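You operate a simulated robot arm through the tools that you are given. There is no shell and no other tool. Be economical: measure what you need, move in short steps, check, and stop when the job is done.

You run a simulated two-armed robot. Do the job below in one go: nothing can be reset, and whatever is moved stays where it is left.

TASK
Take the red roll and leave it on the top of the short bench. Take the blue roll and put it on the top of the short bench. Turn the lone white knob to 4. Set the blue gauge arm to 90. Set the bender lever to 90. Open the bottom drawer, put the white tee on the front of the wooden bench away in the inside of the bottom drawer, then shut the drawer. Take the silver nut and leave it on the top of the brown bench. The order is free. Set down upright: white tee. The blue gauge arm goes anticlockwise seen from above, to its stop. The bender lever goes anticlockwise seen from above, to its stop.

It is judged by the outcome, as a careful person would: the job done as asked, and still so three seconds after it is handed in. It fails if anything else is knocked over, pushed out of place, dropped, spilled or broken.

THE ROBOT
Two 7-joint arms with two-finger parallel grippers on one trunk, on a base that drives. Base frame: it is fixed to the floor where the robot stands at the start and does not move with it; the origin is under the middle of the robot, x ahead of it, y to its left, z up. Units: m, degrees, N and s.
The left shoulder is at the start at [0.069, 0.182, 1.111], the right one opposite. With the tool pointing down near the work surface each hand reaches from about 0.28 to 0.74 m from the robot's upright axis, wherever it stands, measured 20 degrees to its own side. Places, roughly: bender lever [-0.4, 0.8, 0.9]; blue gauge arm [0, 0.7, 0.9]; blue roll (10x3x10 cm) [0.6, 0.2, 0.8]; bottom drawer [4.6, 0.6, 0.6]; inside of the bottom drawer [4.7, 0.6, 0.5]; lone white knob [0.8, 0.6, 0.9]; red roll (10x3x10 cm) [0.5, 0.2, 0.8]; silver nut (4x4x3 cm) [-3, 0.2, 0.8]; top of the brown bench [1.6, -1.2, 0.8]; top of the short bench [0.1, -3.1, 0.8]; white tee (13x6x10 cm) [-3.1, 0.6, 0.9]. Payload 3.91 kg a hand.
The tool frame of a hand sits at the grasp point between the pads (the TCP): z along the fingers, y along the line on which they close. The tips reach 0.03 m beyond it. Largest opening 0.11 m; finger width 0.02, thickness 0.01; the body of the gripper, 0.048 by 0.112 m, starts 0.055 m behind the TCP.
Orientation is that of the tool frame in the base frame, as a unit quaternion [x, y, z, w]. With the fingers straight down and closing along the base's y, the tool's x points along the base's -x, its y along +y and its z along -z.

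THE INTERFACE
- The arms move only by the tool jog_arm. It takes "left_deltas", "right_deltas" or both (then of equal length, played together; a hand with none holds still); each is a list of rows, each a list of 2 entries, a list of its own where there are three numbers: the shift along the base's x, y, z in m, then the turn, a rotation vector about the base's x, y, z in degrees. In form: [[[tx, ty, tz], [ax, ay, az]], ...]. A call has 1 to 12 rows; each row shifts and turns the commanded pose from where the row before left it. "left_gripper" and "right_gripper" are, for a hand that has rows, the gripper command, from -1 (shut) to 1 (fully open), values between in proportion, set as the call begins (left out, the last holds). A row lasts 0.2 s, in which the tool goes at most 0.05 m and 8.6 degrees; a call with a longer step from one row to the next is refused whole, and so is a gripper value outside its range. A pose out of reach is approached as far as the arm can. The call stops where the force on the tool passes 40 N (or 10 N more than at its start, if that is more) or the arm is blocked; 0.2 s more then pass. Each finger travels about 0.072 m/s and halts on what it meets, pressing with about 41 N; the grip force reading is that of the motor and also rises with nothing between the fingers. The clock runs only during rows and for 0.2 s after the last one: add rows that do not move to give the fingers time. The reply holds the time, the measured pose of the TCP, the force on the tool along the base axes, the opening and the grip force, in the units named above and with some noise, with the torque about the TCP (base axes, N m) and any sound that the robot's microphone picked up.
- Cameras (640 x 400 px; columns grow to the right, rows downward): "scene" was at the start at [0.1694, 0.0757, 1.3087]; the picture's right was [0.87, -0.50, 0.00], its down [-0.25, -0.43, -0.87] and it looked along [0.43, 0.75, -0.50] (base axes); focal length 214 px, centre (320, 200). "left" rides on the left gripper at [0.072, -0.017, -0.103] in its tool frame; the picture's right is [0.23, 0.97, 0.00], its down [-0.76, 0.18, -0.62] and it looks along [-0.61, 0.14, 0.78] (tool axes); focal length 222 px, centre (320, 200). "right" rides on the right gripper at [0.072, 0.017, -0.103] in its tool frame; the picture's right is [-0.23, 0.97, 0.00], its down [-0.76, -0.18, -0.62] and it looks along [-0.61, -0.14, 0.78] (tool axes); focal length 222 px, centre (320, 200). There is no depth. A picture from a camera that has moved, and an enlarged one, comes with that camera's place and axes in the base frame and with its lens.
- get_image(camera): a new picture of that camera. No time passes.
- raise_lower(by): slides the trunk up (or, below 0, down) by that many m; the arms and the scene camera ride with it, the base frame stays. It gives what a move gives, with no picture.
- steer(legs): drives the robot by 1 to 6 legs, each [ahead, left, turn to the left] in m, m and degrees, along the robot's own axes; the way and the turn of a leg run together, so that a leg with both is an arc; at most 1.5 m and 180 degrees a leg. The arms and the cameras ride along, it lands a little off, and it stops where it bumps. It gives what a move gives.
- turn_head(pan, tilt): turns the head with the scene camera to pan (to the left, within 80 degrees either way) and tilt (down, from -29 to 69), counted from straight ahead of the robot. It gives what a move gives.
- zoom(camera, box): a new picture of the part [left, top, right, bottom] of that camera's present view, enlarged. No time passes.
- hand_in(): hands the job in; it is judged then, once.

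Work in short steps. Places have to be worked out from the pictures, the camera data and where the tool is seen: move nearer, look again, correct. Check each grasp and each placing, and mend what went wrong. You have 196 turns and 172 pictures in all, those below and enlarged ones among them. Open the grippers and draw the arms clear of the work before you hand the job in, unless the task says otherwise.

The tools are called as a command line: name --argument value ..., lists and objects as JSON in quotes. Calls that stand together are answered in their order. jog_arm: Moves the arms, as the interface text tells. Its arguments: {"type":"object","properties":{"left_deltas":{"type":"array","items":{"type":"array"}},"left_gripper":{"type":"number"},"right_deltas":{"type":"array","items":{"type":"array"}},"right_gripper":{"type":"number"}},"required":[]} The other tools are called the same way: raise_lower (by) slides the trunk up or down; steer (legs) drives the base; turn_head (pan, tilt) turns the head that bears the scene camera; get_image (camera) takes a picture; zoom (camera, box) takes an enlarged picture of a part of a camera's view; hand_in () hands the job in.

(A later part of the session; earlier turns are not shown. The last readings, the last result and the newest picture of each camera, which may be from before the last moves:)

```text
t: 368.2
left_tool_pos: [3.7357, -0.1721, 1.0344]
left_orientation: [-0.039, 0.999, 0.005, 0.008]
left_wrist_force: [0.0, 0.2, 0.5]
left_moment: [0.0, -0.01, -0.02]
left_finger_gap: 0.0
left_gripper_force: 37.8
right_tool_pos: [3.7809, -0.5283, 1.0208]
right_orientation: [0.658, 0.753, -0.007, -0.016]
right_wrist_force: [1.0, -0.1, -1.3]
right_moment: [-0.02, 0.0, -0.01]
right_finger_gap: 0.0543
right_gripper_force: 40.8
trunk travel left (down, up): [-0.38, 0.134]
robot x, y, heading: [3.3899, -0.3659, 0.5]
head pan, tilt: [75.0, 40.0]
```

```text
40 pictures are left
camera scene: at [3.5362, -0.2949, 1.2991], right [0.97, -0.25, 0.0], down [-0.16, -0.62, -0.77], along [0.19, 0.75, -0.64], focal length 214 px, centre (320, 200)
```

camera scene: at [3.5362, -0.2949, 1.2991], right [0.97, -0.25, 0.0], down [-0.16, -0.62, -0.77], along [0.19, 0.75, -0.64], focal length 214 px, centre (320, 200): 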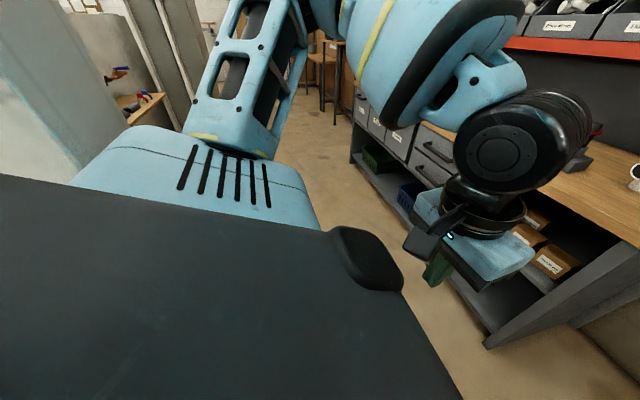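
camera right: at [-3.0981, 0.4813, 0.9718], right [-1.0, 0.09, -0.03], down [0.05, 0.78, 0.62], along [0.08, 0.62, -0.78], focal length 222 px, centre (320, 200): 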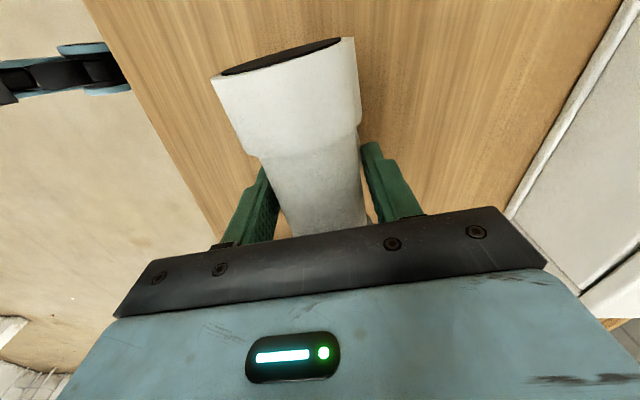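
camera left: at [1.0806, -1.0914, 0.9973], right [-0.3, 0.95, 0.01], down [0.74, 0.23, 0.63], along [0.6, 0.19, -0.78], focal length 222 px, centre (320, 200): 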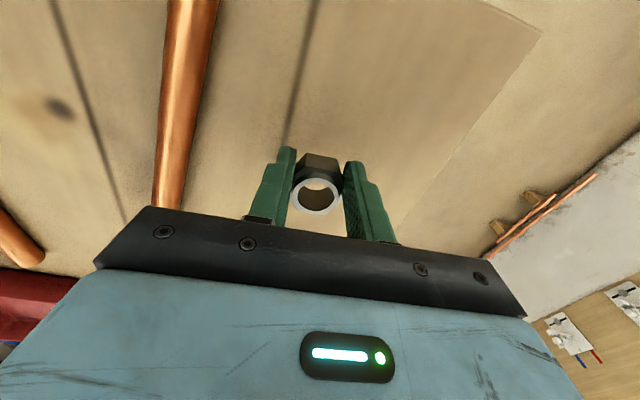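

A screen on my left limits me; move ahead 0.3 m toward the bench side, then strafe left along it.

steer --legs '[[0.25, -0.03, 0], [0, 0.75, 0]]'

turn_head --pan 20 --tilt 42

get_image --camera "scene"

```text
t: 373.0
left_tool_pos: [3.987, 0.0881, 1.0336]
left_orientation: [-0.052, 0.999, 0.004, 0.009]
left_wrist_force: [-0.3, 0.3, 0.3]
left_moment: [-0.01, -0.03, -0.02]
left_finger_gap: 0.0001
left_gripper_force: 37.5
right_tool_pos: [4.0407, -0.2664, 1.0216]
right_orientation: [0.649, 0.761, -0.008, -0.013]
right_wrist_force: [0.5, -0.4, -0.9]
right_moment: [0.02, -0.01, 0.0]
right_finger_gap: 0.054
right_gripper_force: 40.8
trunk travel left (down, up): [-0.38, 0.134]
robot x, y, heading: [3.6521, -0.1166, 1.6]
head pan, tilt: [75.0, 40.0]
stopped in leg 2: the robot was blocked; the commanded pose is now the measured one
```

```text
t: 374.3
left_tool_pos: [3.9865, 0.0873, 1.0344]
left_orientation: [-0.05, 0.999, 0.005, 0.009]
left_wrist_force: [0.1, 0.1, 0.8]
left_moment: [0.0, -0.04, 0.0]
left_finger_gap: 0.0
left_gripper_force: 37.8
right_tool_pos: [4.0407, -0.2681, 1.0206]
right_orientation: [0.65, 0.76, -0.007, -0.015]
right_wrist_force: [0.1, -0.1, -0.6]
right_moment: [0.02, 0.01, 0.03]
right_finger_gap: 0.0545
right_gripper_force: 41.2
trunk travel left (down, up): [-0.38, 0.134]
robot x, y, heading: [3.6483, -0.1172, 1.4]
head pan, tilt: [20.0, 42.0]
```

```text
39 pictures are left
camera scene: at [3.8479, -0.0916, 1.296], right [0.37, -0.93, -0.01], down [-0.62, -0.24, -0.75], along [0.69, 0.28, -0.67], focal length 214 px, centre (320, 200)
```

scene: 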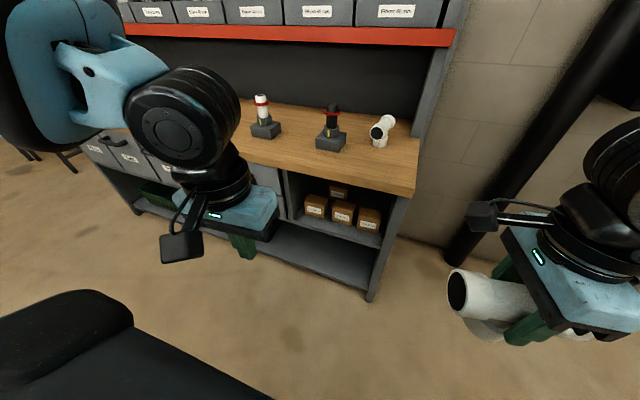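

Blocked again; look left once more to see what's there.

turn_head --pan 80 --tilt 25

get_image --camera "scene"

```text
t: 375.6
left_tool_pos: [3.9867, 0.087, 1.0333]
left_orientation: [-0.05, 0.999, 0.005, 0.009]
left_wrist_force: [-0.5, -0.6, 0.6]
left_moment: [0.0, -0.01, -0.01]
left_finger_gap: 0.0
left_gripper_force: 37.5
right_tool_pos: [4.0406, -0.2686, 1.0213]
right_orientation: [0.65, 0.76, -0.008, -0.015]
right_wrist_force: [1.0, 0.1, -1.1]
right_moment: [0.01, -0.04, 0.02]
right_finger_gap: 0.0541
right_gripper_force: 41.5
trunk travel left (down, up): [-0.38, 0.134]
robot x, y, heading: [3.6478, -0.1129, 1.7]
head pan, tilt: [80.0, 25.0]
```

```text
38 pictures are left
camera scene: at [3.7839, -0.0315, 1.3226], right [0.99, -0.15, 0.0], down [-0.06, -0.41, -0.91], along [0.14, 0.9, -0.42], focal length 214 px, centre (320, 200)
```

scene: 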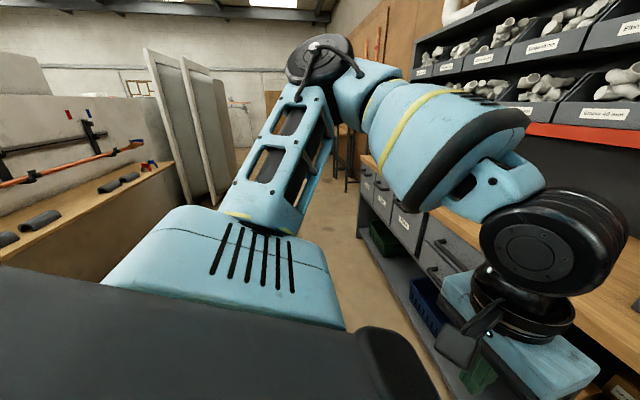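

A low bench runs along my left; move farther toward the workbench and strafe again.

steer --legs '[[0.14, -0.03, -1.6], [0, 0.6, 0]]'

turn_head --pan 10 --tilt 55

get_image --camera "scene"

```text
t: 382.2
left_tool_pos: [4.1424, 0.6422, 1.0315]
left_orientation: [-0.029, 1.0, 0.001, 0.009]
left_wrist_force: [0.0, 0.2, -0.2]
left_moment: [-0.03, 0.02, 0.02]
left_finger_gap: 0.0001
left_gripper_force: 37.9
right_tool_pos: [4.181, 0.2835, 1.0226]
right_orientation: [0.666, 0.746, -0.01, -0.012]
right_wrist_force: [-0.1, 0.1, -0.5]
right_moment: [-0.01, -0.02, 0.0]
right_finger_gap: 0.0541
right_gripper_force: 41.3
trunk travel left (down, up): [-0.38, 0.134]
robot x, y, heading: [3.7942, 0.4478, -0.7]
head pan, tilt: [80.0, 25.0]
```

```text
t: 383.6
left_tool_pos: [4.1411, 0.641, 1.0322]
left_orientation: [-0.029, 1.0, 0.001, 0.009]
left_wrist_force: [1.0, -0.3, -0.9]
left_moment: [-0.02, 0.0, 0.01]
left_finger_gap: 0.0
left_gripper_force: 37.8
right_tool_pos: [4.1811, 0.2841, 1.0223]
right_orientation: [0.665, 0.747, -0.01, -0.013]
right_wrist_force: [0.7, 0.1, -0.4]
right_moment: [0.01, 0.02, 0.03]
right_finger_gap: 0.054
right_gripper_force: 40.7
trunk travel left (down, up): [-0.38, 0.134]
robot x, y, heading: [3.7924, 0.4461, -0.8]
head pan, tilt: [10.0, 55.0]
```

```text
37 pictures are left
camera scene: at [3.9891, 0.4539, 1.2779], right [0.16, -0.99, 0.0], down [-0.81, -0.13, -0.57], along [0.57, 0.09, -0.82], focal length 214 px, centre (320, 200)
```

scene: 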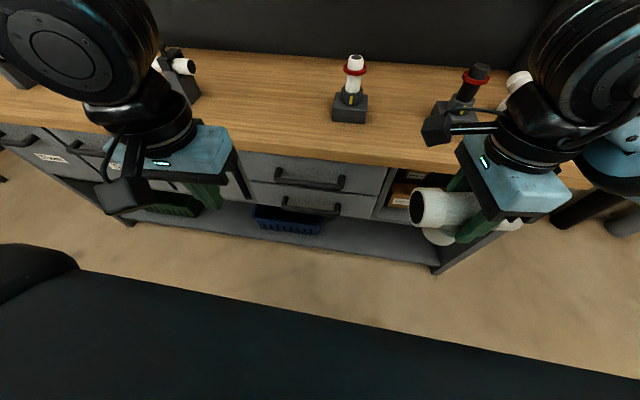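

Two drawers are right ahead; bottom handle near (4.42,0.56,0.6). Zoom.

zoom --camera "scene" --box '[230, 140, 410, 250]'

```text
3.56 times, centred on (320, 195) of scene
camera zoom: at [3.9891, 0.4539, 1.2779], right [0.16, -0.99, 0.0], down [-0.81, -0.13, -0.57], along [0.57, 0.09, -0.82], focal length 763 px, centre (320, 218)
```

zoom: 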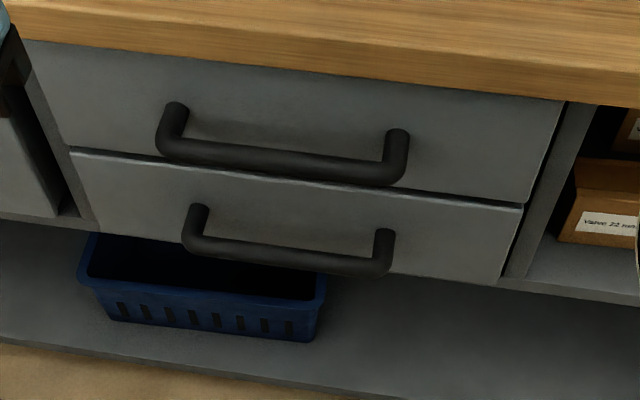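

Handles are horizontal U-bars. I'll grip the lower bar with fingers pointing forward (+x), closing vertically. First pitch the left hand forward.

jog_arm --left_deltas '[[[-0.01, 0, -0.01], [0, -8.2, 0]], [[-0.01, 0, -0.01], [0, -8.2, 0]], [[-0.01, 0, -0.02], [0, -8.2, 0]], [[-0.01, 0, -0.02], [0, -8.2, 0]], [[0, 0, -0.02], [0, -8.2, 0]], [[0, 0, -0.02], [0, -8.2, 0]], [[0, 0, -0.02], [0, -8.2, 0]], [[0, 0, -0.02], [0, -8.2, 0]], [[0, 0, -0.02], [0, -8.2, 0]], [[0, 0, -0.02], [0, -8.2, 0]], [[0, 0, -0.02], [0, -8, 0]]]' --left_gripper 0.1

jog_arm --left_deltas '[[[0, 0, -0.01], [-8.2, 0, 0]], [[0, 0, -0.01], [-8.2, 0, 0]], [[0, 0, -0.01], [-8.2, 0, 0]], [[0, 0, -0.01], [-8.2, 0, 0]], [[0, 0, -0.01], [-8.2, 0, 0]], [[0, 0, -0.01], [-8.2, 0, 0]], [[0, 0, 0], [-8.2, 0, 0]], [[0, 0, 0], [-8.2, 0, 0]], [[0, 0, 0], [-8.2, 0, 0]], [[0, 0, 0], [-8.2, 0, 0]], [[0, 0, 0], [-8, 0, 0]]]'

get_image --camera "left"

```text
t: 386.0
left_tool_pos: [4.2626, 0.6244, 0.891]
left_orientation: [-0.021, 0.701, -0.02, 0.713]
left_wrist_force: [-0.4, 0.4, 0.2]
left_moment: [0.0, 0.0, 0.0]
left_finger_gap: 0.0604
left_gripper_force: 0.1
left hand out of reach, approached as far as the arm can: row 2, 3, 4, 5, 6, 7, 10, 11
right_tool_pos: [4.1818, 0.2845, 1.0217]
right_orientation: [0.665, 0.747, -0.01, -0.013]
right_wrist_force: [-0.4, -0.7, -1.5]
right_moment: [0.02, -0.02, 0.02]
right_finger_gap: 0.0542
right_gripper_force: 40.8
trunk travel left (down, up): [-0.38, 0.134]
robot x, y, heading: [3.7988, 0.4451, -0.9]
head pan, tilt: [10.0, 55.0]
```

```text
t: 388.4
left_tool_pos: [4.3043, 0.6508, 1.1608]
left_orientation: [0.517, -0.489, 0.503, -0.491]
left_wrist_force: [-0.3, 0.3, -0.2]
left_moment: [0.01, -0.02, 0.01]
left_finger_gap: 0.0604
left_gripper_force: 0.1
left hand out of reach, approached as far as the arm can: row 1, 2, 3, 4, 5, 6, 7, 8, 9, 10, 11
right_tool_pos: [4.1817, 0.2833, 1.0216]
right_orientation: [0.666, 0.746, -0.011, -0.013]
right_wrist_force: [0.0, -1.2, -0.2]
right_moment: [-0.02, 0.01, 0.0]
right_finger_gap: 0.0542
right_gripper_force: 40.9
trunk travel left (down, up): [-0.38, 0.134]
robot x, y, heading: [3.7992, 0.444, -0.7]
head pan, tilt: [10.0, 55.0]
```

```text
35 pictures are left
camera left: at [4.2015, 0.5765, 1.1819], right [-0.01, -0.27, -0.96], down [-0.64, 0.74, -0.2], along [0.77, 0.61, -0.18], focal length 222 px, centre (320, 200)
```

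left: 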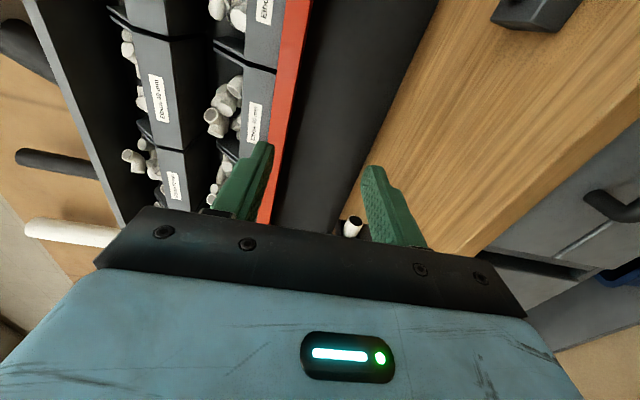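

Orientation is right but too high; lower the trunk by 0.35 m (tee hand is clear of the bench) after shifting the right hand aside.

jog_arm --right_deltas '[[[-0.01, -0.04, 0], [0, 0, 0]], [[-0.01, -0.04, 0], [0, 0, 0]], [[-0.01, -0.03, 0.02], [0, 0, 0]]]' --left_deltas '[[[-0.04, -0.02, 0], [0, 0, 0]], [[-0.04, -0.02, 0], [0, 0, 0]], [[-0.03, -0.02, 0], [0, 0, 0]]]'

raise_lower --by -0.35

get_image --camera "scene"

```text
t: 389.2
left_tool_pos: [4.2684, 0.5685, 1.1765]
left_orientation: [0.519, -0.481, 0.509, -0.489]
left_wrist_force: [0.4, 0.0, -0.6]
left_moment: [0.03, -0.01, 0.0]
left_finger_gap: 0.0605
left_gripper_force: 0.2
left hand out of reach, approached as far as the arm can: row 1, 2, 3
right_tool_pos: [4.1513, 0.1705, 1.0427]
right_orientation: [0.665, 0.747, -0.011, -0.014]
right_wrist_force: [0.2, -0.2, -1.1]
right_moment: [0.01, -0.01, 0.0]
right_finger_gap: 0.0542
right_gripper_force: 41.4
trunk travel left (down, up): [-0.38, 0.134]
robot x, y, heading: [3.7983, 0.4485, -0.7]
head pan, tilt: [10.0, 55.0]
```

```text
t: 392.6
left_tool_pos: [4.3486, 0.5676, 0.6875]
left_orientation: [0.596, -0.556, 0.414, -0.404]
left_wrist_force: [0.4, 0.4, -0.7]
left_moment: [0.0, -0.02, 0.01]
left_finger_gap: 0.0607
left_gripper_force: 0.1
right_tool_pos: [4.1592, 0.1734, 0.6926]
right_orientation: [0.665, 0.746, -0.018, -0.021]
right_wrist_force: [-0.4, 0.3, -1.1]
right_moment: [-0.03, 0.05, 0.01]
right_finger_gap: 0.0539
right_gripper_force: 41.0
trunk travel left (down, up): [-0.03, 0.484]
robot x, y, heading: [3.793, 0.4486, -0.7]
head pan, tilt: [10.0, 55.0]
```

```text
34 pictures are left
camera scene: at [4.1085, 0.4521, 0.8997], right [0.16, -0.99, 0.0], down [-0.81, -0.13, -0.57], along [0.57, 0.09, -0.82], focal length 214 px, centre (320, 200)
```

scene: 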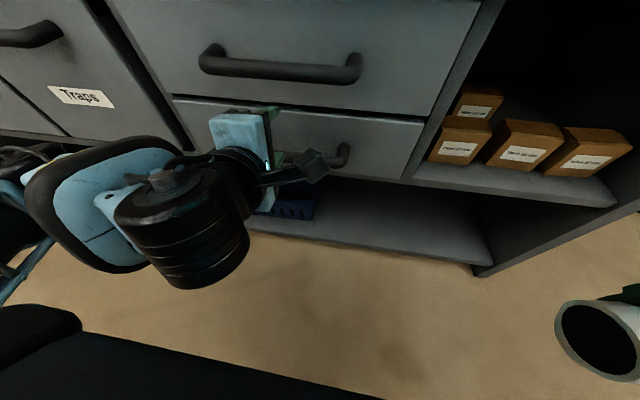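

The hand is now near the lower handle, pitched 19° down. Look through the left camera.

get_image --camera "left"

```text
33 pictures are left
camera left: at [4.2591, 0.4932, 0.7414], right [-0.31, -0.28, -0.91], down [-0.67, 0.74, 0.0], along [0.67, 0.61, -0.42], focal length 222 px, centre (320, 200)
```

left: 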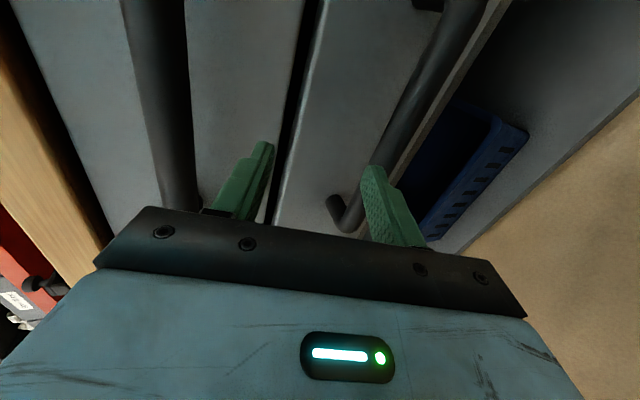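

Lower bar ≈(4.41, y0.46–0.65, z0.595). Move to the pre-grasp point in front, then look.

jog_arm --left_deltas '[[[0, -0.006, -0.035], [0, 0, 0]], [[-0.004, -0.006, -0.033], [0, 0, 0]], [[0, 0, 0], [0, 0, 0]]]' --left_gripper 0.1

get_image --camera "left"

```text
t: 393.4
left_tool_pos: [4.3514, 0.5619, 0.6629]
left_orientation: [0.595, -0.557, 0.414, -0.406]
left_wrist_force: [-0.7, 0.1, -0.5]
left_moment: [0.01, 0.01, 0.0]
left_finger_gap: 0.0607
left_gripper_force: 0.1
left hand out of reach, approached as far as the arm can: row 1, 2
right_tool_pos: [4.1595, 0.1737, 0.6933]
right_orientation: [0.665, 0.747, -0.017, -0.021]
right_wrist_force: [0.6, 0.5, -0.3]
right_moment: [0.01, 0.02, -0.03]
right_finger_gap: 0.0541
right_gripper_force: 41.2
trunk travel left (down, up): [-0.03, 0.484]
robot x, y, heading: [3.7918, 0.4507, -0.8]
head pan, tilt: [10.0, 55.0]
```

```text
32 pictures are left
camera left: at [4.2609, 0.4861, 0.716], right [-0.31, -0.28, -0.91], down [-0.67, 0.74, 0.01], along [0.67, 0.62, -0.42], focal length 222 px, centre (320, 200)
```

left: 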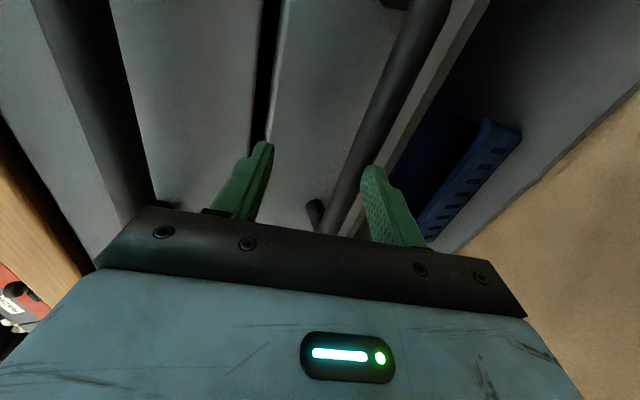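

Blocked by the wrist pitch; tilt the fingers another 16° downward and descend.

jog_arm --left_deltas '[[[0, -0.003, -0.01], [0, 8, 0]], [[0, -0.003, -0.015], [0, 8, 0]], [[0, 0, -0.02], [0, 0, 0]], [[0, 0, 0], [0, 0, 0]]]'

raise_lower --by -0.025

get_image --camera "left"

```text
t: 394.4
left_tool_pos: [4.3637, 0.5672, 0.634]
left_orientation: [0.647, -0.609, 0.327, -0.322]
left_wrist_force: [0.5, -0.1, -1.3]
left_moment: [-0.03, 0.01, 0.0]
left_finger_gap: 0.0605
left_gripper_force: 0.0
left hand out of reach, approached as far as the arm can: row 1, 2, 3
right_tool_pos: [4.159, 0.1726, 0.6933]
right_orientation: [0.665, 0.747, -0.017, -0.02]
right_wrist_force: [0.6, -0.2, 0.7]
right_moment: [0.0, -0.02, 0.01]
right_finger_gap: 0.0542
right_gripper_force: 41.1
trunk travel left (down, up): [-0.03, 0.484]
robot x, y, heading: [3.7952, 0.4432, -0.9]
head pan, tilt: [10.0, 55.0]
```

```text
t: 395.1
left_tool_pos: [4.3676, 0.5665, 0.6172]
left_orientation: [0.646, -0.608, 0.328, -0.324]
left_wrist_force: [-0.1, 0.7, -0.9]
left_moment: [0.0, -0.01, -0.01]
left_finger_gap: 0.0606
left_gripper_force: 0.1
right_tool_pos: [4.1629, 0.1743, 0.6744]
right_orientation: [0.665, 0.746, -0.018, -0.022]
right_wrist_force: [0.2, 0.1, -1.2]
right_moment: [-0.04, -0.01, 0.0]
right_finger_gap: 0.0543
right_gripper_force: 40.8
trunk travel left (down, up): [-0.005, 0.509]
robot x, y, heading: [3.7951, 0.4468, -1.1]
head pan, tilt: [10.0, 55.0]
```

```text
31 pictures are left
camera left: at [4.2942, 0.4917, 0.6915], right [-0.55, -0.28, -0.79], down [-0.65, 0.74, 0.19], along [0.53, 0.61, -0.58], focal length 222 px, centre (320, 200)
```

left: 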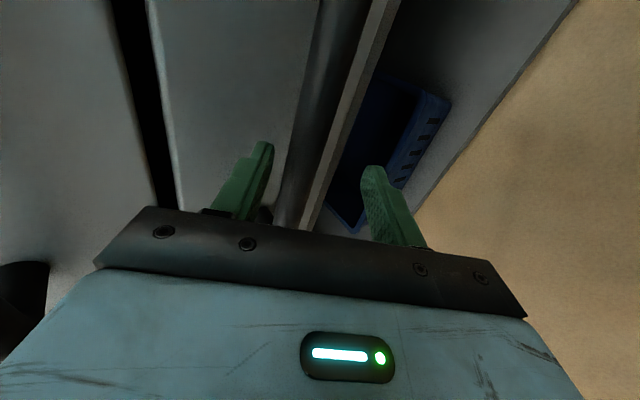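

Bar estimated at (4.406,0.603); advance ~4 cm onto it.

jog_arm --left_deltas '[[[0.012, 0, 0.002], [0, 0, 0]], [[0.015, 0, -0.008], [0, 0, 0]], [[0.01, 0, -0.007], [0, 0, 0]], [[0, 0, 0], [0, 0, 0]]]'

get_image --camera "left"

```text
t: 395.8
left_tool_pos: [4.3941, 0.5663, 0.6124]
left_orientation: [0.644, -0.608, 0.332, -0.324]
left_wrist_force: [-21.7, 3.5, 6.3]
left_moment: [-0.11, -0.63, 0.07]
left_finger_gap: 0.0574
left_gripper_force: 0.0
right_tool_pos: [4.1624, 0.1752, 0.6753]
right_orientation: [0.665, 0.747, -0.017, -0.02]
right_wrist_force: [0.1, -0.3, -1.5]
right_moment: [-0.04, 0.02, 0.01]
right_finger_gap: 0.054
right_gripper_force: 41.5
trunk travel left (down, up): [-0.005, 0.509]
robot x, y, heading: [3.7937, 0.4483, -0.8]
head pan, tilt: [10.0, 55.0]
stopped in row 3 (left hand): the force on the tool passed its limit at 48 N (the readings are from after the stop); the commanded pose is now the measured one
```

```text
30 pictures are left
camera left: at [4.3202, 0.4927, 0.6868], right [-0.55, -0.28, -0.79], down [-0.64, 0.74, 0.18], along [0.54, 0.61, -0.58], focal length 222 px, centre (320, 200)
```

left: 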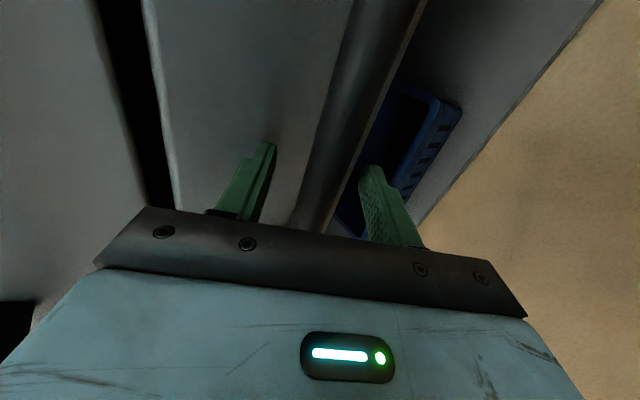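

Fingertips reach the drawer face and the bar lies between the fingers. Back off slightly and close.

jog_arm --left_deltas '[[[-0.004, 0, 0.001], [0, 0, 0]], [[0, 0, 0], [0, 0, 0]]]'

jog_arm --left_deltas '[[[0, 0, 0], [0, 0, 0]], [[0, 0, 0], [0, 0, 0]], [[0, 0, 0], [0, 0, 0]], [[0, 0, 0], [0, 0, 0]]]' --left_gripper -1

```text
t: 396.4
left_tool_pos: [4.3931, 0.5659, 0.6113]
left_orientation: [0.646, -0.608, 0.329, -0.324]
left_wrist_force: [-2.8, 0.6, 0.8]
left_moment: [-0.04, -0.12, 0.02]
left_finger_gap: 0.0602
left_gripper_force: 0.0
right_tool_pos: [4.1637, 0.1732, 0.6747]
right_orientation: [0.665, 0.746, -0.017, -0.021]
right_wrist_force: [0.6, 0.4, -0.7]
right_moment: [0.02, 0.0, 0.04]
right_finger_gap: 0.0542
right_gripper_force: 40.8
trunk travel left (down, up): [-0.005, 0.509]
robot x, y, heading: [3.7961, 0.4462, -0.8]
head pan, tilt: [10.0, 55.0]
```

```text
t: 397.4
left_tool_pos: [4.3921, 0.5671, 0.6126]
left_orientation: [0.644, -0.608, 0.331, -0.325]
left_wrist_force: [6.4, 2.9, 13.6]
left_moment: [0.87, -0.12, -0.45]
left_finger_gap: 0.0228
left_gripper_force: 45.4
right_tool_pos: [4.1623, 0.1736, 0.6753]
right_orientation: [0.664, 0.747, -0.017, -0.021]
right_wrist_force: [-0.4, 0.2, -0.9]
right_moment: [0.03, -0.02, 0.0]
right_finger_gap: 0.0543
right_gripper_force: 41.0
trunk travel left (down, up): [-0.005, 0.509]
robot x, y, heading: [3.7946, 0.4456, -0.7]
head pan, tilt: [10.0, 55.0]
```

Bar gripped. Pull the drawer open by driving back 0.25 m.

steer --legs '[[-0.13, 0, 0], [-0.12, 0, 0]]'

get_image --camera "scene"

```text
t: 399.6
left_tool_pos: [4.1438, 0.5667, 0.6116]
left_orientation: [0.644, -0.609, 0.333, -0.322]
left_wrist_force: [-1.6, -31.1, 17.1]
left_moment: [0.81, -0.1, -0.62]
left_finger_gap: 0.0225
left_gripper_force: 44.6
right_tool_pos: [3.9156, 0.1772, 0.6754]
right_orientation: [0.664, 0.748, -0.016, -0.022]
right_wrist_force: [-0.2, -0.4, -1.6]
right_moment: [0.03, -0.01, 0.02]
right_finger_gap: 0.0541
right_gripper_force: 41.3
trunk travel left (down, up): [-0.005, 0.509]
robot x, y, heading: [3.5496, 0.4506, -0.7]
head pan, tilt: [10.0, 55.0]
```

```text
29 pictures are left
camera scene: at [3.8636, 0.4542, 0.8833], right [0.16, -0.99, 0.0], down [-0.81, -0.13, -0.57], along [0.57, 0.1, -0.82], focal length 214 px, centre (320, 200)
```

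scene: 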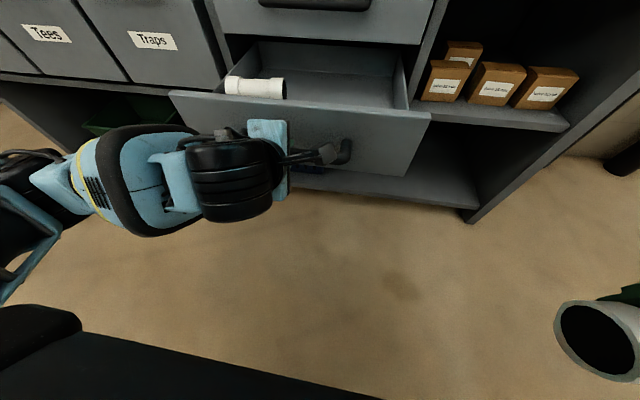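

Drawer is open ~25 cm, with free room on its right part. Release the handle and back the left hand off.

jog_arm --left_deltas '[[[0, 0, 0], [0, 0, 0]], [[0, 0, 0], [0, 0, 0]], [[0, 0, 0], [0, 0, 0]]]' --left_gripper 0.1

jog_arm --left_deltas '[[[-0.025, 0, 0.017], [0, 0, 0]], [[-0.03, 0, 0.02], [0, 0, 0]], [[-0.03, 0, 0.02], [0, 0, 0]], [[-0.01, 0.02, 0.03], [0, 0, 0]]]'

raise_lower --by 0.32

get_image --camera "scene"

```text
t: 400.4
left_tool_pos: [4.1441, 0.5683, 0.6109]
left_orientation: [0.644, -0.61, 0.333, -0.321]
left_wrist_force: [-2.2, 0.1, -2.2]
left_moment: [-0.03, 0.02, -0.05]
left_finger_gap: 0.0593
left_gripper_force: 0.1
right_tool_pos: [3.9169, 0.1788, 0.676]
right_orientation: [0.663, 0.748, -0.018, -0.021]
right_wrist_force: [-0.6, 0.3, 0.0]
right_moment: [0.0, -0.01, 0.04]
right_finger_gap: 0.0544
right_gripper_force: 40.9
trunk travel left (down, up): [-0.005, 0.509]
robot x, y, heading: [3.5461, 0.4485, -0.7]
head pan, tilt: [10.0, 55.0]
```

```text
t: 401.4
left_tool_pos: [4.0898, 0.5956, 0.6874]
left_orientation: [0.643, -0.61, 0.332, -0.322]
left_wrist_force: [-0.2, 0.3, 0.2]
left_moment: [-0.03, 0.0, -0.02]
left_finger_gap: 0.0604
left_gripper_force: 0.0
left hand out of reach, approached as far as the arm can: row 2, 3, 4
right_tool_pos: [3.9166, 0.1771, 0.6751]
right_orientation: [0.664, 0.748, -0.016, -0.022]
right_wrist_force: [0.7, 0.3, -1.4]
right_moment: [0.01, 0.0, -0.01]
right_finger_gap: 0.0541
right_gripper_force: 41.2
trunk travel left (down, up): [-0.005, 0.509]
robot x, y, heading: [3.5495, 0.4534, -0.6]
head pan, tilt: [10.0, 55.0]
```

```text
t: 404.5
left_tool_pos: [4.0912, 0.597, 1.007]
left_orientation: [0.643, -0.61, 0.333, -0.322]
left_wrist_force: [0.0, 0.2, 0.6]
left_moment: [0.0, 0.02, 0.01]
left_finger_gap: 0.0605
left_gripper_force: 0.0
right_tool_pos: [3.9175, 0.1774, 0.9951]
right_orientation: [0.664, 0.747, -0.018, -0.021]
right_wrist_force: [0.3, 0.4, -0.6]
right_moment: [-0.04, 0.01, -0.02]
right_finger_gap: 0.0541
right_gripper_force: 41.1
trunk travel left (down, up): [-0.325, 0.189]
robot x, y, heading: [3.5465, 0.4511, -0.7]
head pan, tilt: [10.0, 55.0]
```

```text
28 pictures are left
camera scene: at [3.7582, 0.4573, 1.2206], right [0.16, -0.99, 0.0], down [-0.81, -0.13, -0.57], along [0.57, 0.09, -0.82], focal length 214 px, centre (320, 200)
```

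scene: 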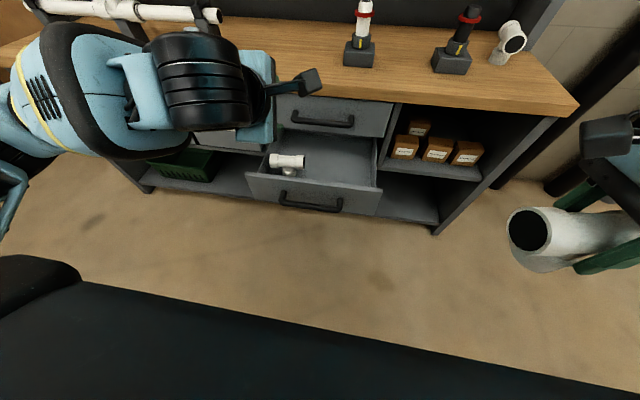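

There's another tee in the drawer's left; mine goes right at ≈(4.33,0.46). Drive 0.2 ahead, 0.12 left.

steer --legs '[[0.2, 0.12, 0.7]]'

jog_arm --right_deltas '[[[0.03, 0.03, 0], [0, 0, 0]], [[0.03, 0.03, 0], [0, 0, 0]], [[0.03, 0.03, 0], [0, 0, 0]], [[0.03, 0.03, 0], [0, 0, 0]], [[0.03, 0.03, -0.01], [0, 0, 0]], [[0.03, 0.02, -0.02], [0, 0, 0]], [[0.02, 0, -0.03], [0, 0, 0]], [[0, 0, -0.04], [0, 0, 0]]]'

get_image --camera "scene"

```text
t: 406.3
left_tool_pos: [4.2946, 0.7168, 1.006]
left_orientation: [0.646, -0.607, 0.331, -0.323]
left_wrist_force: [0.4, -0.1, -0.1]
left_moment: [0.03, 0.03, -0.01]
left_finger_gap: 0.0607
left_gripper_force: 0.2
right_tool_pos: [4.1223, 0.2974, 0.9951]
right_orientation: [0.66, 0.75, -0.019, -0.021]
right_wrist_force: [0.7, 0.0, -1.0]
right_moment: [0.01, 0.03, 0.0]
right_finger_gap: 0.0541
right_gripper_force: 40.5
trunk travel left (down, up): [-0.325, 0.189]
robot x, y, heading: [3.7512, 0.5675, -0.2]
head pan, tilt: [10.0, 55.0]
```

```text
t: 408.1
left_tool_pos: [4.294, 0.717, 1.0056]
left_orientation: [0.646, -0.607, 0.331, -0.323]
left_wrist_force: [-0.2, -0.5, -0.8]
left_moment: [-0.01, -0.01, 0.0]
left_finger_gap: 0.0605
left_gripper_force: 0.0
right_tool_pos: [4.3279, 0.4653, 0.8958]
right_orientation: [0.661, 0.75, -0.017, -0.021]
right_wrist_force: [0.4, 0.3, -1.2]
right_moment: [-0.02, -0.03, -0.02]
right_finger_gap: 0.054
right_gripper_force: 40.9
trunk travel left (down, up): [-0.325, 0.189]
robot x, y, heading: [3.7536, 0.5657, -0.3]
head pan, tilt: [10.0, 55.0]
```

```text
27 pictures are left
camera scene: at [3.9621, 0.5743, 1.2206], right [0.17, -0.99, 0.0], down [-0.81, -0.14, -0.57], along [0.56, 0.1, -0.82], focal length 214 px, centre (320, 200)
```

scene: 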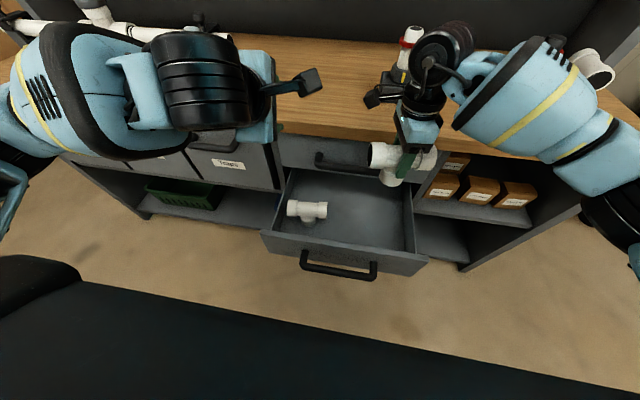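

Position fine but shift to (4.31,0.44) for clearance from the upper handle, then descend to z≈0.67.

jog_arm --right_deltas '[[[-0.018, -0.025, 0], [0, 0, 0]], [[0, 0, -0.035], [0, 0, 0]], [[0, 0, -0.04], [0, 0, 0]], [[0, 0, -0.04], [0, 0, 0]], [[0, 0, -0.04], [0, 0, 0]], [[0, 0, -0.04], [0, 0, 0]], [[0, 0, -0.025], [0, 0, 0]], [[0, 0, 0], [0, 0, 0]]]'

get_image --camera "scene"

```text
t: 409.9
left_tool_pos: [4.2941, 0.7181, 1.0062]
left_orientation: [0.647, -0.606, 0.331, -0.323]
left_wrist_force: [0.6, 1.0, 0.2]
left_moment: [-0.02, -0.04, 0.02]
left_finger_gap: 0.0602
left_gripper_force: 0.0
right_tool_pos: [4.3077, 0.4418, 0.6744]
right_orientation: [0.661, 0.75, -0.017, -0.021]
right_wrist_force: [-0.5, 0.5, -0.1]
right_moment: [0.03, 0.0, 0.0]
right_finger_gap: 0.0543
right_gripper_force: 41.1
trunk travel left (down, up): [-0.325, 0.189]
robot x, y, heading: [3.7493, 0.5655, -0.1]
head pan, tilt: [10.0, 55.0]
```

```text
26 pictures are left
camera scene: at [3.9617, 0.5745, 1.2206], right [0.17, -0.99, 0.0], down [-0.81, -0.14, -0.57], along [0.57, 0.1, -0.82], focal length 214 px, centre (320, 200)
```

scene: 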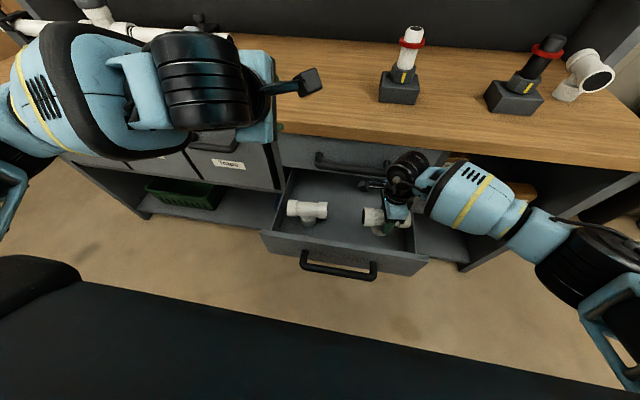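

Tee is inside the drawer region. Continue down to contact.

jog_arm --right_deltas '[[[0, 0, -0.02], [0, 0, 0]], [[0, 0, -0.015], [0, 0, 0]], [[0, 0, -0.01], [0, 0, 0]], [[0, 0, -0.008], [0, 0, 0]], [[0, 0, -0.006], [0, 0, 0]], [[0, 0, 0], [0, 0, 0]]]'

get_image --camera "right"

```text
t: 411.3
left_tool_pos: [4.2929, 0.7173, 1.0083]
left_orientation: [0.645, -0.607, 0.332, -0.324]
left_wrist_force: [-0.2, 0.4, -0.5]
left_moment: [-0.01, -0.02, 0.0]
left_finger_gap: 0.0606
left_gripper_force: 0.0
right_tool_pos: [4.3054, 0.4417, 0.6185]
right_orientation: [0.661, 0.75, -0.016, -0.02]
right_wrist_force: [0.0, -2.9, 13.4]
right_moment: [-0.23, 0.33, 0.06]
right_finger_gap: 0.0543
right_gripper_force: 41.0
trunk travel left (down, up): [-0.325, 0.189]
robot x, y, heading: [3.7501, 0.5616, -0.1]
head pan, tilt: [10.0, 55.0]
```

```text
25 pictures are left
camera right: at [4.3178, 0.5159, 0.721], right [0.99, -0.1, -0.05], down [-0.05, -0.78, 0.63], along [-0.1, -0.62, -0.78], focal length 222 px, centre (320, 200)
```

right: 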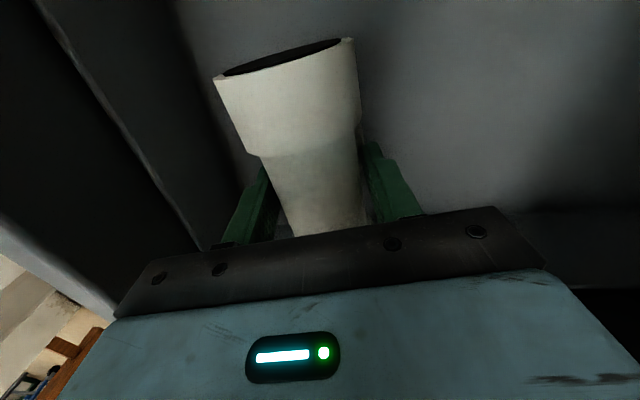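

Contact (13 N). Release gently and rise straight up.

jog_arm --right_deltas '[[[0, 0, 0.001], [0, 0, 0]], [[0, 0, 0], [0, 0, 0]], [[0, 0, 0], [0, 0, 0]]]' --right_gripper 0.4

jog_arm --right_deltas '[[[0, 0, 0.02], [0, 0, 0]], [[0, 0, 0.03], [0, 0, 0]], [[0, 0, 0.04], [0, 0, 0]], [[0, 0, 0.04], [0, 0, 0]], [[0, 0, 0.045], [0, 0, 0]], [[0, 0, 0.045], [0, 0, 0]], [[-0.02, -0.01, 0.04], [0, 0, 0]], [[-0.035, -0.03, 0.01], [0, 0, 0]], [[-0.035, -0.03, 0], [0, 0, 0]], [[-0.035, -0.03, 0], [0, 0, 0]]]'

get_image --camera "scene"

```text
t: 412.1
left_tool_pos: [4.2938, 0.7165, 1.0072]
left_orientation: [0.646, -0.607, 0.331, -0.322]
left_wrist_force: [0.8, -0.1, 0.0]
left_moment: [0.0, -0.01, 0.02]
left_finger_gap: 0.0606
left_gripper_force: 0.0
right_tool_pos: [4.3053, 0.4412, 0.6181]
right_orientation: [0.661, 0.75, -0.017, -0.021]
right_wrist_force: [-0.1, 0.2, -1.0]
right_moment: [-0.02, 0.04, -0.01]
right_finger_gap: 0.0774
right_gripper_force: 0.0
trunk travel left (down, up): [-0.325, 0.189]
robot x, y, heading: [3.7524, 0.562, 0.0]
head pan, tilt: [10.0, 55.0]
```

```text
t: 414.3
left_tool_pos: [4.2921, 0.7157, 1.0069]
left_orientation: [0.646, -0.607, 0.332, -0.323]
left_wrist_force: [-0.1, -1.1, 0.1]
left_moment: [-0.01, -0.02, 0.03]
left_finger_gap: 0.0606
left_gripper_force: 0.0
right_tool_pos: [4.1761, 0.3376, 0.8875]
right_orientation: [0.661, 0.75, -0.017, -0.022]
right_wrist_force: [-0.3, 0.0, -0.6]
right_moment: [0.01, -0.03, 0.0]
right_finger_gap: 0.0767
right_gripper_force: 0.0
trunk travel left (down, up): [-0.325, 0.189]
robot x, y, heading: [3.7513, 0.565, -0.2]
head pan, tilt: [10.0, 55.0]
```

```text
24 pictures are left
camera scene: at [3.9609, 0.5737, 1.2208], right [0.17, -0.99, 0.0], down [-0.81, -0.14, -0.57], along [0.57, 0.1, -0.82], focal length 214 px, centre (320, 200)
```

scene: 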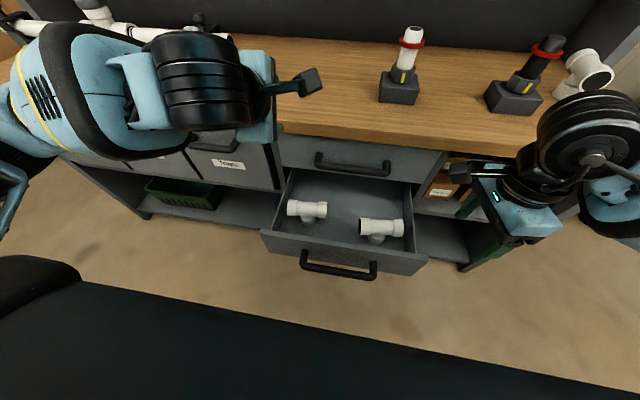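

Tee stands upright in the drawer. To shut: move right hand aside, back off with the left hand, lower the trunk, then push the front with closed left fingertips.

jog_arm --right_deltas '[[[0, -0.04, 0.02], [0, 0, 0]], [[-0.01, -0.04, 0.02], [0, 0, 0]], [[-0.02, -0.03, 0.03], [0, 0, 0]], [[-0.03, -0.02, 0.03], [0, 0, 0]]]'

steer --legs '[[-0.21, -0.13, 0]]'

jog_arm --left_deltas '[[[0, 0, 0], [0, 0, 0]], [[0, 0, 0], [0, 0, 0]], [[0, 0, 0], [0, 0, 0]]]' --left_gripper -1

raise_lower --by -0.32

get_image --camera "scene"

```text
t: 415.3
left_tool_pos: [4.2936, 0.7171, 1.0073]
left_orientation: [0.646, -0.606, 0.332, -0.324]
left_wrist_force: [-0.8, 0.3, 0.0]
left_moment: [0.02, -0.01, 0.01]
left_finger_gap: 0.0605
left_gripper_force: 0.1
right_tool_pos: [4.1154, 0.2092, 0.9854]
right_orientation: [0.661, 0.75, -0.017, -0.02]
right_wrist_force: [-0.6, 0.2, -1.2]
right_moment: [-0.01, -0.03, 0.02]
right_finger_gap: 0.0772
right_gripper_force: 0.1
trunk travel left (down, up): [-0.325, 0.189]
robot x, y, heading: [3.7512, 0.5659, -0.0]
head pan, tilt: [10.0, 55.0]
```

```text
t: 417.1
left_tool_pos: [4.0767, 0.593, 1.0073]
left_orientation: [0.647, -0.606, 0.331, -0.323]
left_wrist_force: [-0.2, -0.2, -0.7]
left_moment: [-0.01, 0.0, -0.02]
left_finger_gap: 0.0603
left_gripper_force: 0.0
right_tool_pos: [3.902, 0.0851, 0.9857]
right_orientation: [0.66, 0.751, -0.017, -0.021]
right_wrist_force: [0.4, -0.2, -0.3]
right_moment: [0.05, 0.0, 0.01]
right_finger_gap: 0.0768
right_gripper_force: 0.1
trunk travel left (down, up): [-0.325, 0.189]
robot x, y, heading: [3.532, 0.44, 0.0]
head pan, tilt: [10.0, 55.0]
```

```text
t: 417.9
left_tool_pos: [4.0771, 0.593, 1.0062]
left_orientation: [0.647, -0.606, 0.331, -0.323]
left_wrist_force: [-0.6, 0.4, -0.2]
left_moment: [0.0, -0.01, -0.01]
left_finger_gap: 0.0001
left_gripper_force: 38.0
right_tool_pos: [3.9018, 0.0854, 0.9863]
right_orientation: [0.659, 0.752, -0.018, -0.021]
right_wrist_force: [0.2, 0.6, -0.3]
right_moment: [0.0, -0.01, 0.0]
right_finger_gap: 0.0773
right_gripper_force: 0.1
trunk travel left (down, up): [-0.325, 0.189]
robot x, y, heading: [3.5361, 0.4387, 0.0]
head pan, tilt: [10.0, 55.0]
```

```text
t: 421.1
left_tool_pos: [4.0765, 0.5934, 0.6876]
left_orientation: [0.647, -0.606, 0.331, -0.323]
left_wrist_force: [-0.4, 0.0, 0.0]
left_moment: [0.01, 0.0, 0.0]
left_finger_gap: 0.0001
left_gripper_force: 37.8
right_tool_pos: [3.9023, 0.0854, 0.6649]
right_orientation: [0.659, 0.752, -0.018, -0.021]
right_wrist_force: [-0.5, -0.1, 0.0]
right_moment: [0.0, 0.02, -0.02]
right_finger_gap: 0.0769
right_gripper_force: 0.0
trunk travel left (down, up): [-0.005, 0.509]
robot x, y, heading: [3.5365, 0.4367, 0.3]
head pan, tilt: [10.0, 55.0]
```

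```text
23 pictures are left
camera scene: at [3.8522, 0.4496, 0.8829], right [0.18, -0.98, 0.0], down [-0.81, -0.14, -0.57], along [0.56, 0.1, -0.82], focal length 214 px, centre (320, 200)
```

scene: 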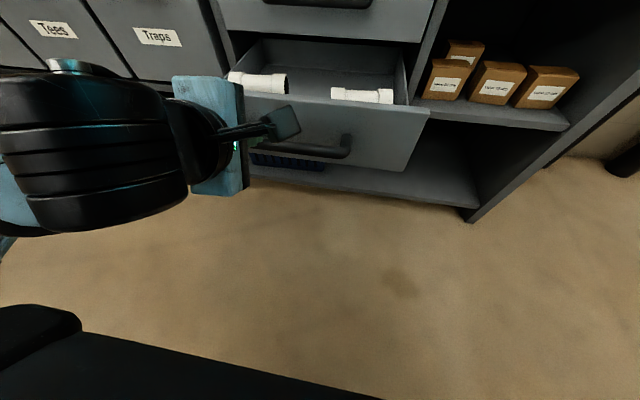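

Lower the fingertips to the face height (z≈0.645) and centre, then drive forward in stages.

jog_arm --left_deltas '[[[0, -0.015, -0.015], [0, 0, 0]], [[0, -0.015, -0.012], [0, 0, 0]], [[0, 0, 0], [0, 0, 0]]]'

steer --legs '[[0.1, 0, 0]]'

get_image --camera "left"

```text
t: 421.9
left_tool_pos: [4.0788, 0.5727, 0.6597]
left_orientation: [0.647, -0.606, 0.332, -0.323]
left_wrist_force: [1.0, 0.4, -0.4]
left_moment: [0.01, -0.01, 0.04]
left_finger_gap: 0.0
left_gripper_force: 37.6
left hand out of reach, approached as far as the arm can: row 2
right_tool_pos: [3.9033, 0.0856, 0.6654]
right_orientation: [0.659, 0.751, -0.018, -0.021]
right_wrist_force: [0.0, 0.4, 0.3]
right_moment: [-0.03, -0.01, 0.0]
right_finger_gap: 0.0771
right_gripper_force: 0.0
trunk travel left (down, up): [-0.005, 0.509]
robot x, y, heading: [3.5383, 0.44, 0.1]
head pan, tilt: [10.0, 55.0]
```

```text
t: 423.0
left_tool_pos: [4.1781, 0.5744, 0.6605]
left_orientation: [0.647, -0.605, 0.332, -0.324]
left_wrist_force: [-1.1, 0.0, -0.9]
left_moment: [-0.01, 0.0, 0.0]
left_finger_gap: 0.0002
left_gripper_force: 37.7
right_tool_pos: [4.0023, 0.0862, 0.6655]
right_orientation: [0.657, 0.753, -0.017, -0.022]
right_wrist_force: [0.7, -0.6, -0.1]
right_moment: [0.01, 0.0, -0.02]
right_finger_gap: 0.0771
right_gripper_force: 0.1
trunk travel left (down, up): [-0.005, 0.509]
robot x, y, heading: [3.634, 0.4411, 0.2]
head pan, tilt: [10.0, 55.0]
```

```text
22 pictures are left
camera left: at [4.1056, 0.4997, 0.7355], right [-0.54, -0.28, -0.79], down [-0.65, 0.74, 0.18], along [0.53, 0.61, -0.59], focal length 222 px, centre (320, 200)
```

left: 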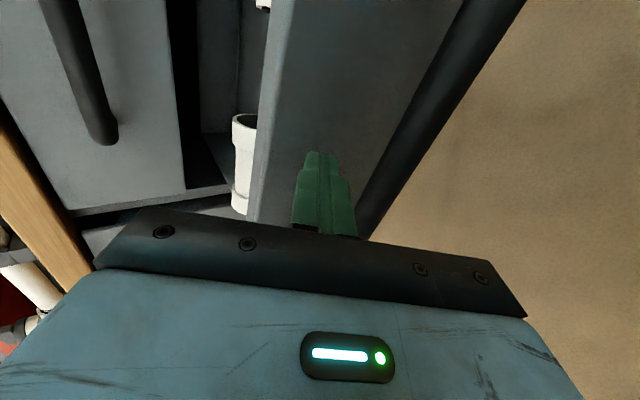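

Tips are against the face above the bar. Push forward 0.2 m in two legs.

steer --legs '[[0.1, 0, 0], [0.1, 0, 0]]'

get_image --camera "scene"

```text
t: 424.9
left_tool_pos: [4.3781, 0.5774, 0.6599]
left_orientation: [0.65, -0.603, 0.33, -0.324]
left_wrist_force: [0.1, -0.3, 0.0]
left_moment: [-0.02, 0.03, -0.03]
left_finger_gap: 0.0
left_gripper_force: 37.4
right_tool_pos: [4.2041, 0.0898, 0.6657]
right_orientation: [0.657, 0.754, -0.018, -0.02]
right_wrist_force: [0.1, -1.1, 0.0]
right_moment: [-0.02, 0.01, -0.01]
right_finger_gap: 0.077
right_gripper_force: 0.0
trunk travel left (down, up): [-0.005, 0.509]
robot x, y, heading: [3.831, 0.44, 0.8]
head pan, tilt: [10.0, 55.0]
```

```text
21 pictures are left
camera scene: at [4.1523, 0.4533, 0.8829], right [0.18, -0.98, 0.0], down [-0.81, -0.15, -0.57], along [0.56, 0.1, -0.82], focal length 214 px, centre (320, 200)
```

scene: 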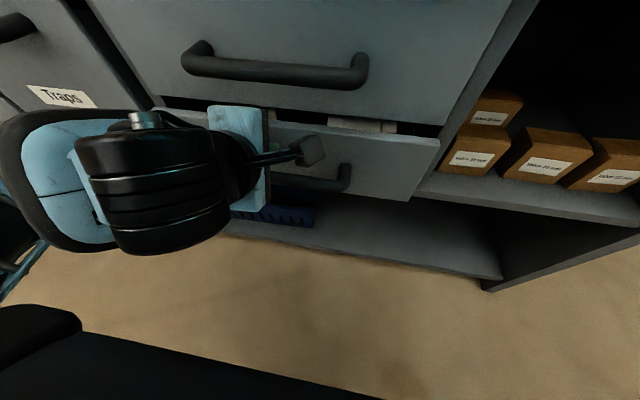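

Nearly closed, the tees are passing under the upper drawer. Push the last few cm.

steer --legs '[[0.03, 0, 0]]'

jog_arm --left_deltas '[[[0.01, 0, 0], [0, 0, 0]], [[0.01, 0, 0], [0, 0, 0]], [[0.01, 0, 0], [0, 0, 0]], [[0.01, 0, 0], [0, 0, 0]]]'

get_image --camera "scene"

```text
t: 425.8
left_tool_pos: [4.4084, 0.5777, 0.6601]
left_orientation: [0.649, -0.604, 0.33, -0.324]
left_wrist_force: [-0.3, 0.2, 0.5]
left_moment: [0.01, 0.01, 0.0]
left_finger_gap: 0.0002
left_gripper_force: 37.7
right_tool_pos: [4.2345, 0.09, 0.6666]
right_orientation: [0.656, 0.754, -0.018, -0.02]
right_wrist_force: [0.1, -0.2, -0.5]
right_moment: [0.0, 0.05, -0.01]
right_finger_gap: 0.0769
right_gripper_force: 0.0
trunk travel left (down, up): [-0.005, 0.509]
robot x, y, heading: [3.8642, 0.4383, 0.7]
head pan, tilt: [10.0, 55.0]
```

```text
t: 426.2
left_tool_pos: [4.4103, 0.5775, 0.6598]
left_orientation: [0.646, -0.609, 0.329, -0.322]
left_wrist_force: [-19.8, 3.2, 8.7]
left_moment: [-0.06, -0.05, -0.05]
left_finger_gap: 0.0
left_gripper_force: 37.8
right_tool_pos: [4.2322, 0.0899, 0.6668]
right_orientation: [0.656, 0.755, -0.017, -0.02]
right_wrist_force: [0.6, 0.1, 0.5]
right_moment: [0.01, 0.02, 0.0]
right_finger_gap: 0.0768
right_gripper_force: 0.0
trunk travel left (down, up): [-0.005, 0.509]
robot x, y, heading: [3.8646, 0.4414, 0.9]
head pan, tilt: [10.0, 55.0]
stopped in row 2 (left hand): the force on the tool passed its limit at 53 N (the readings are from after the stop); the commanded pose is now the measured one
```

```text
20 pictures are left
camera scene: at [4.1796, 0.4544, 0.8835], right [0.18, -0.98, 0.0], down [-0.8, -0.15, -0.57], along [0.57, 0.11, -0.82], focal length 214 px, centre (320, 200)
```

scene: 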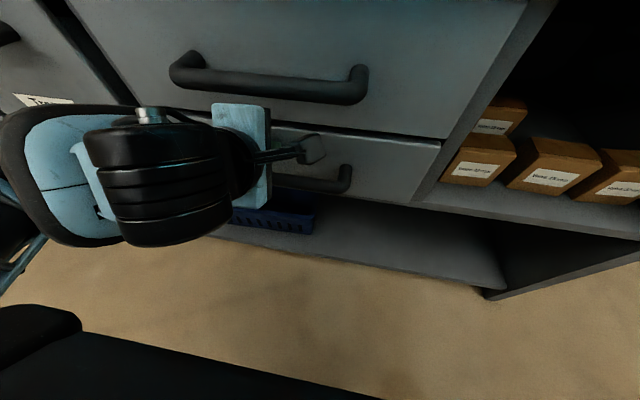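

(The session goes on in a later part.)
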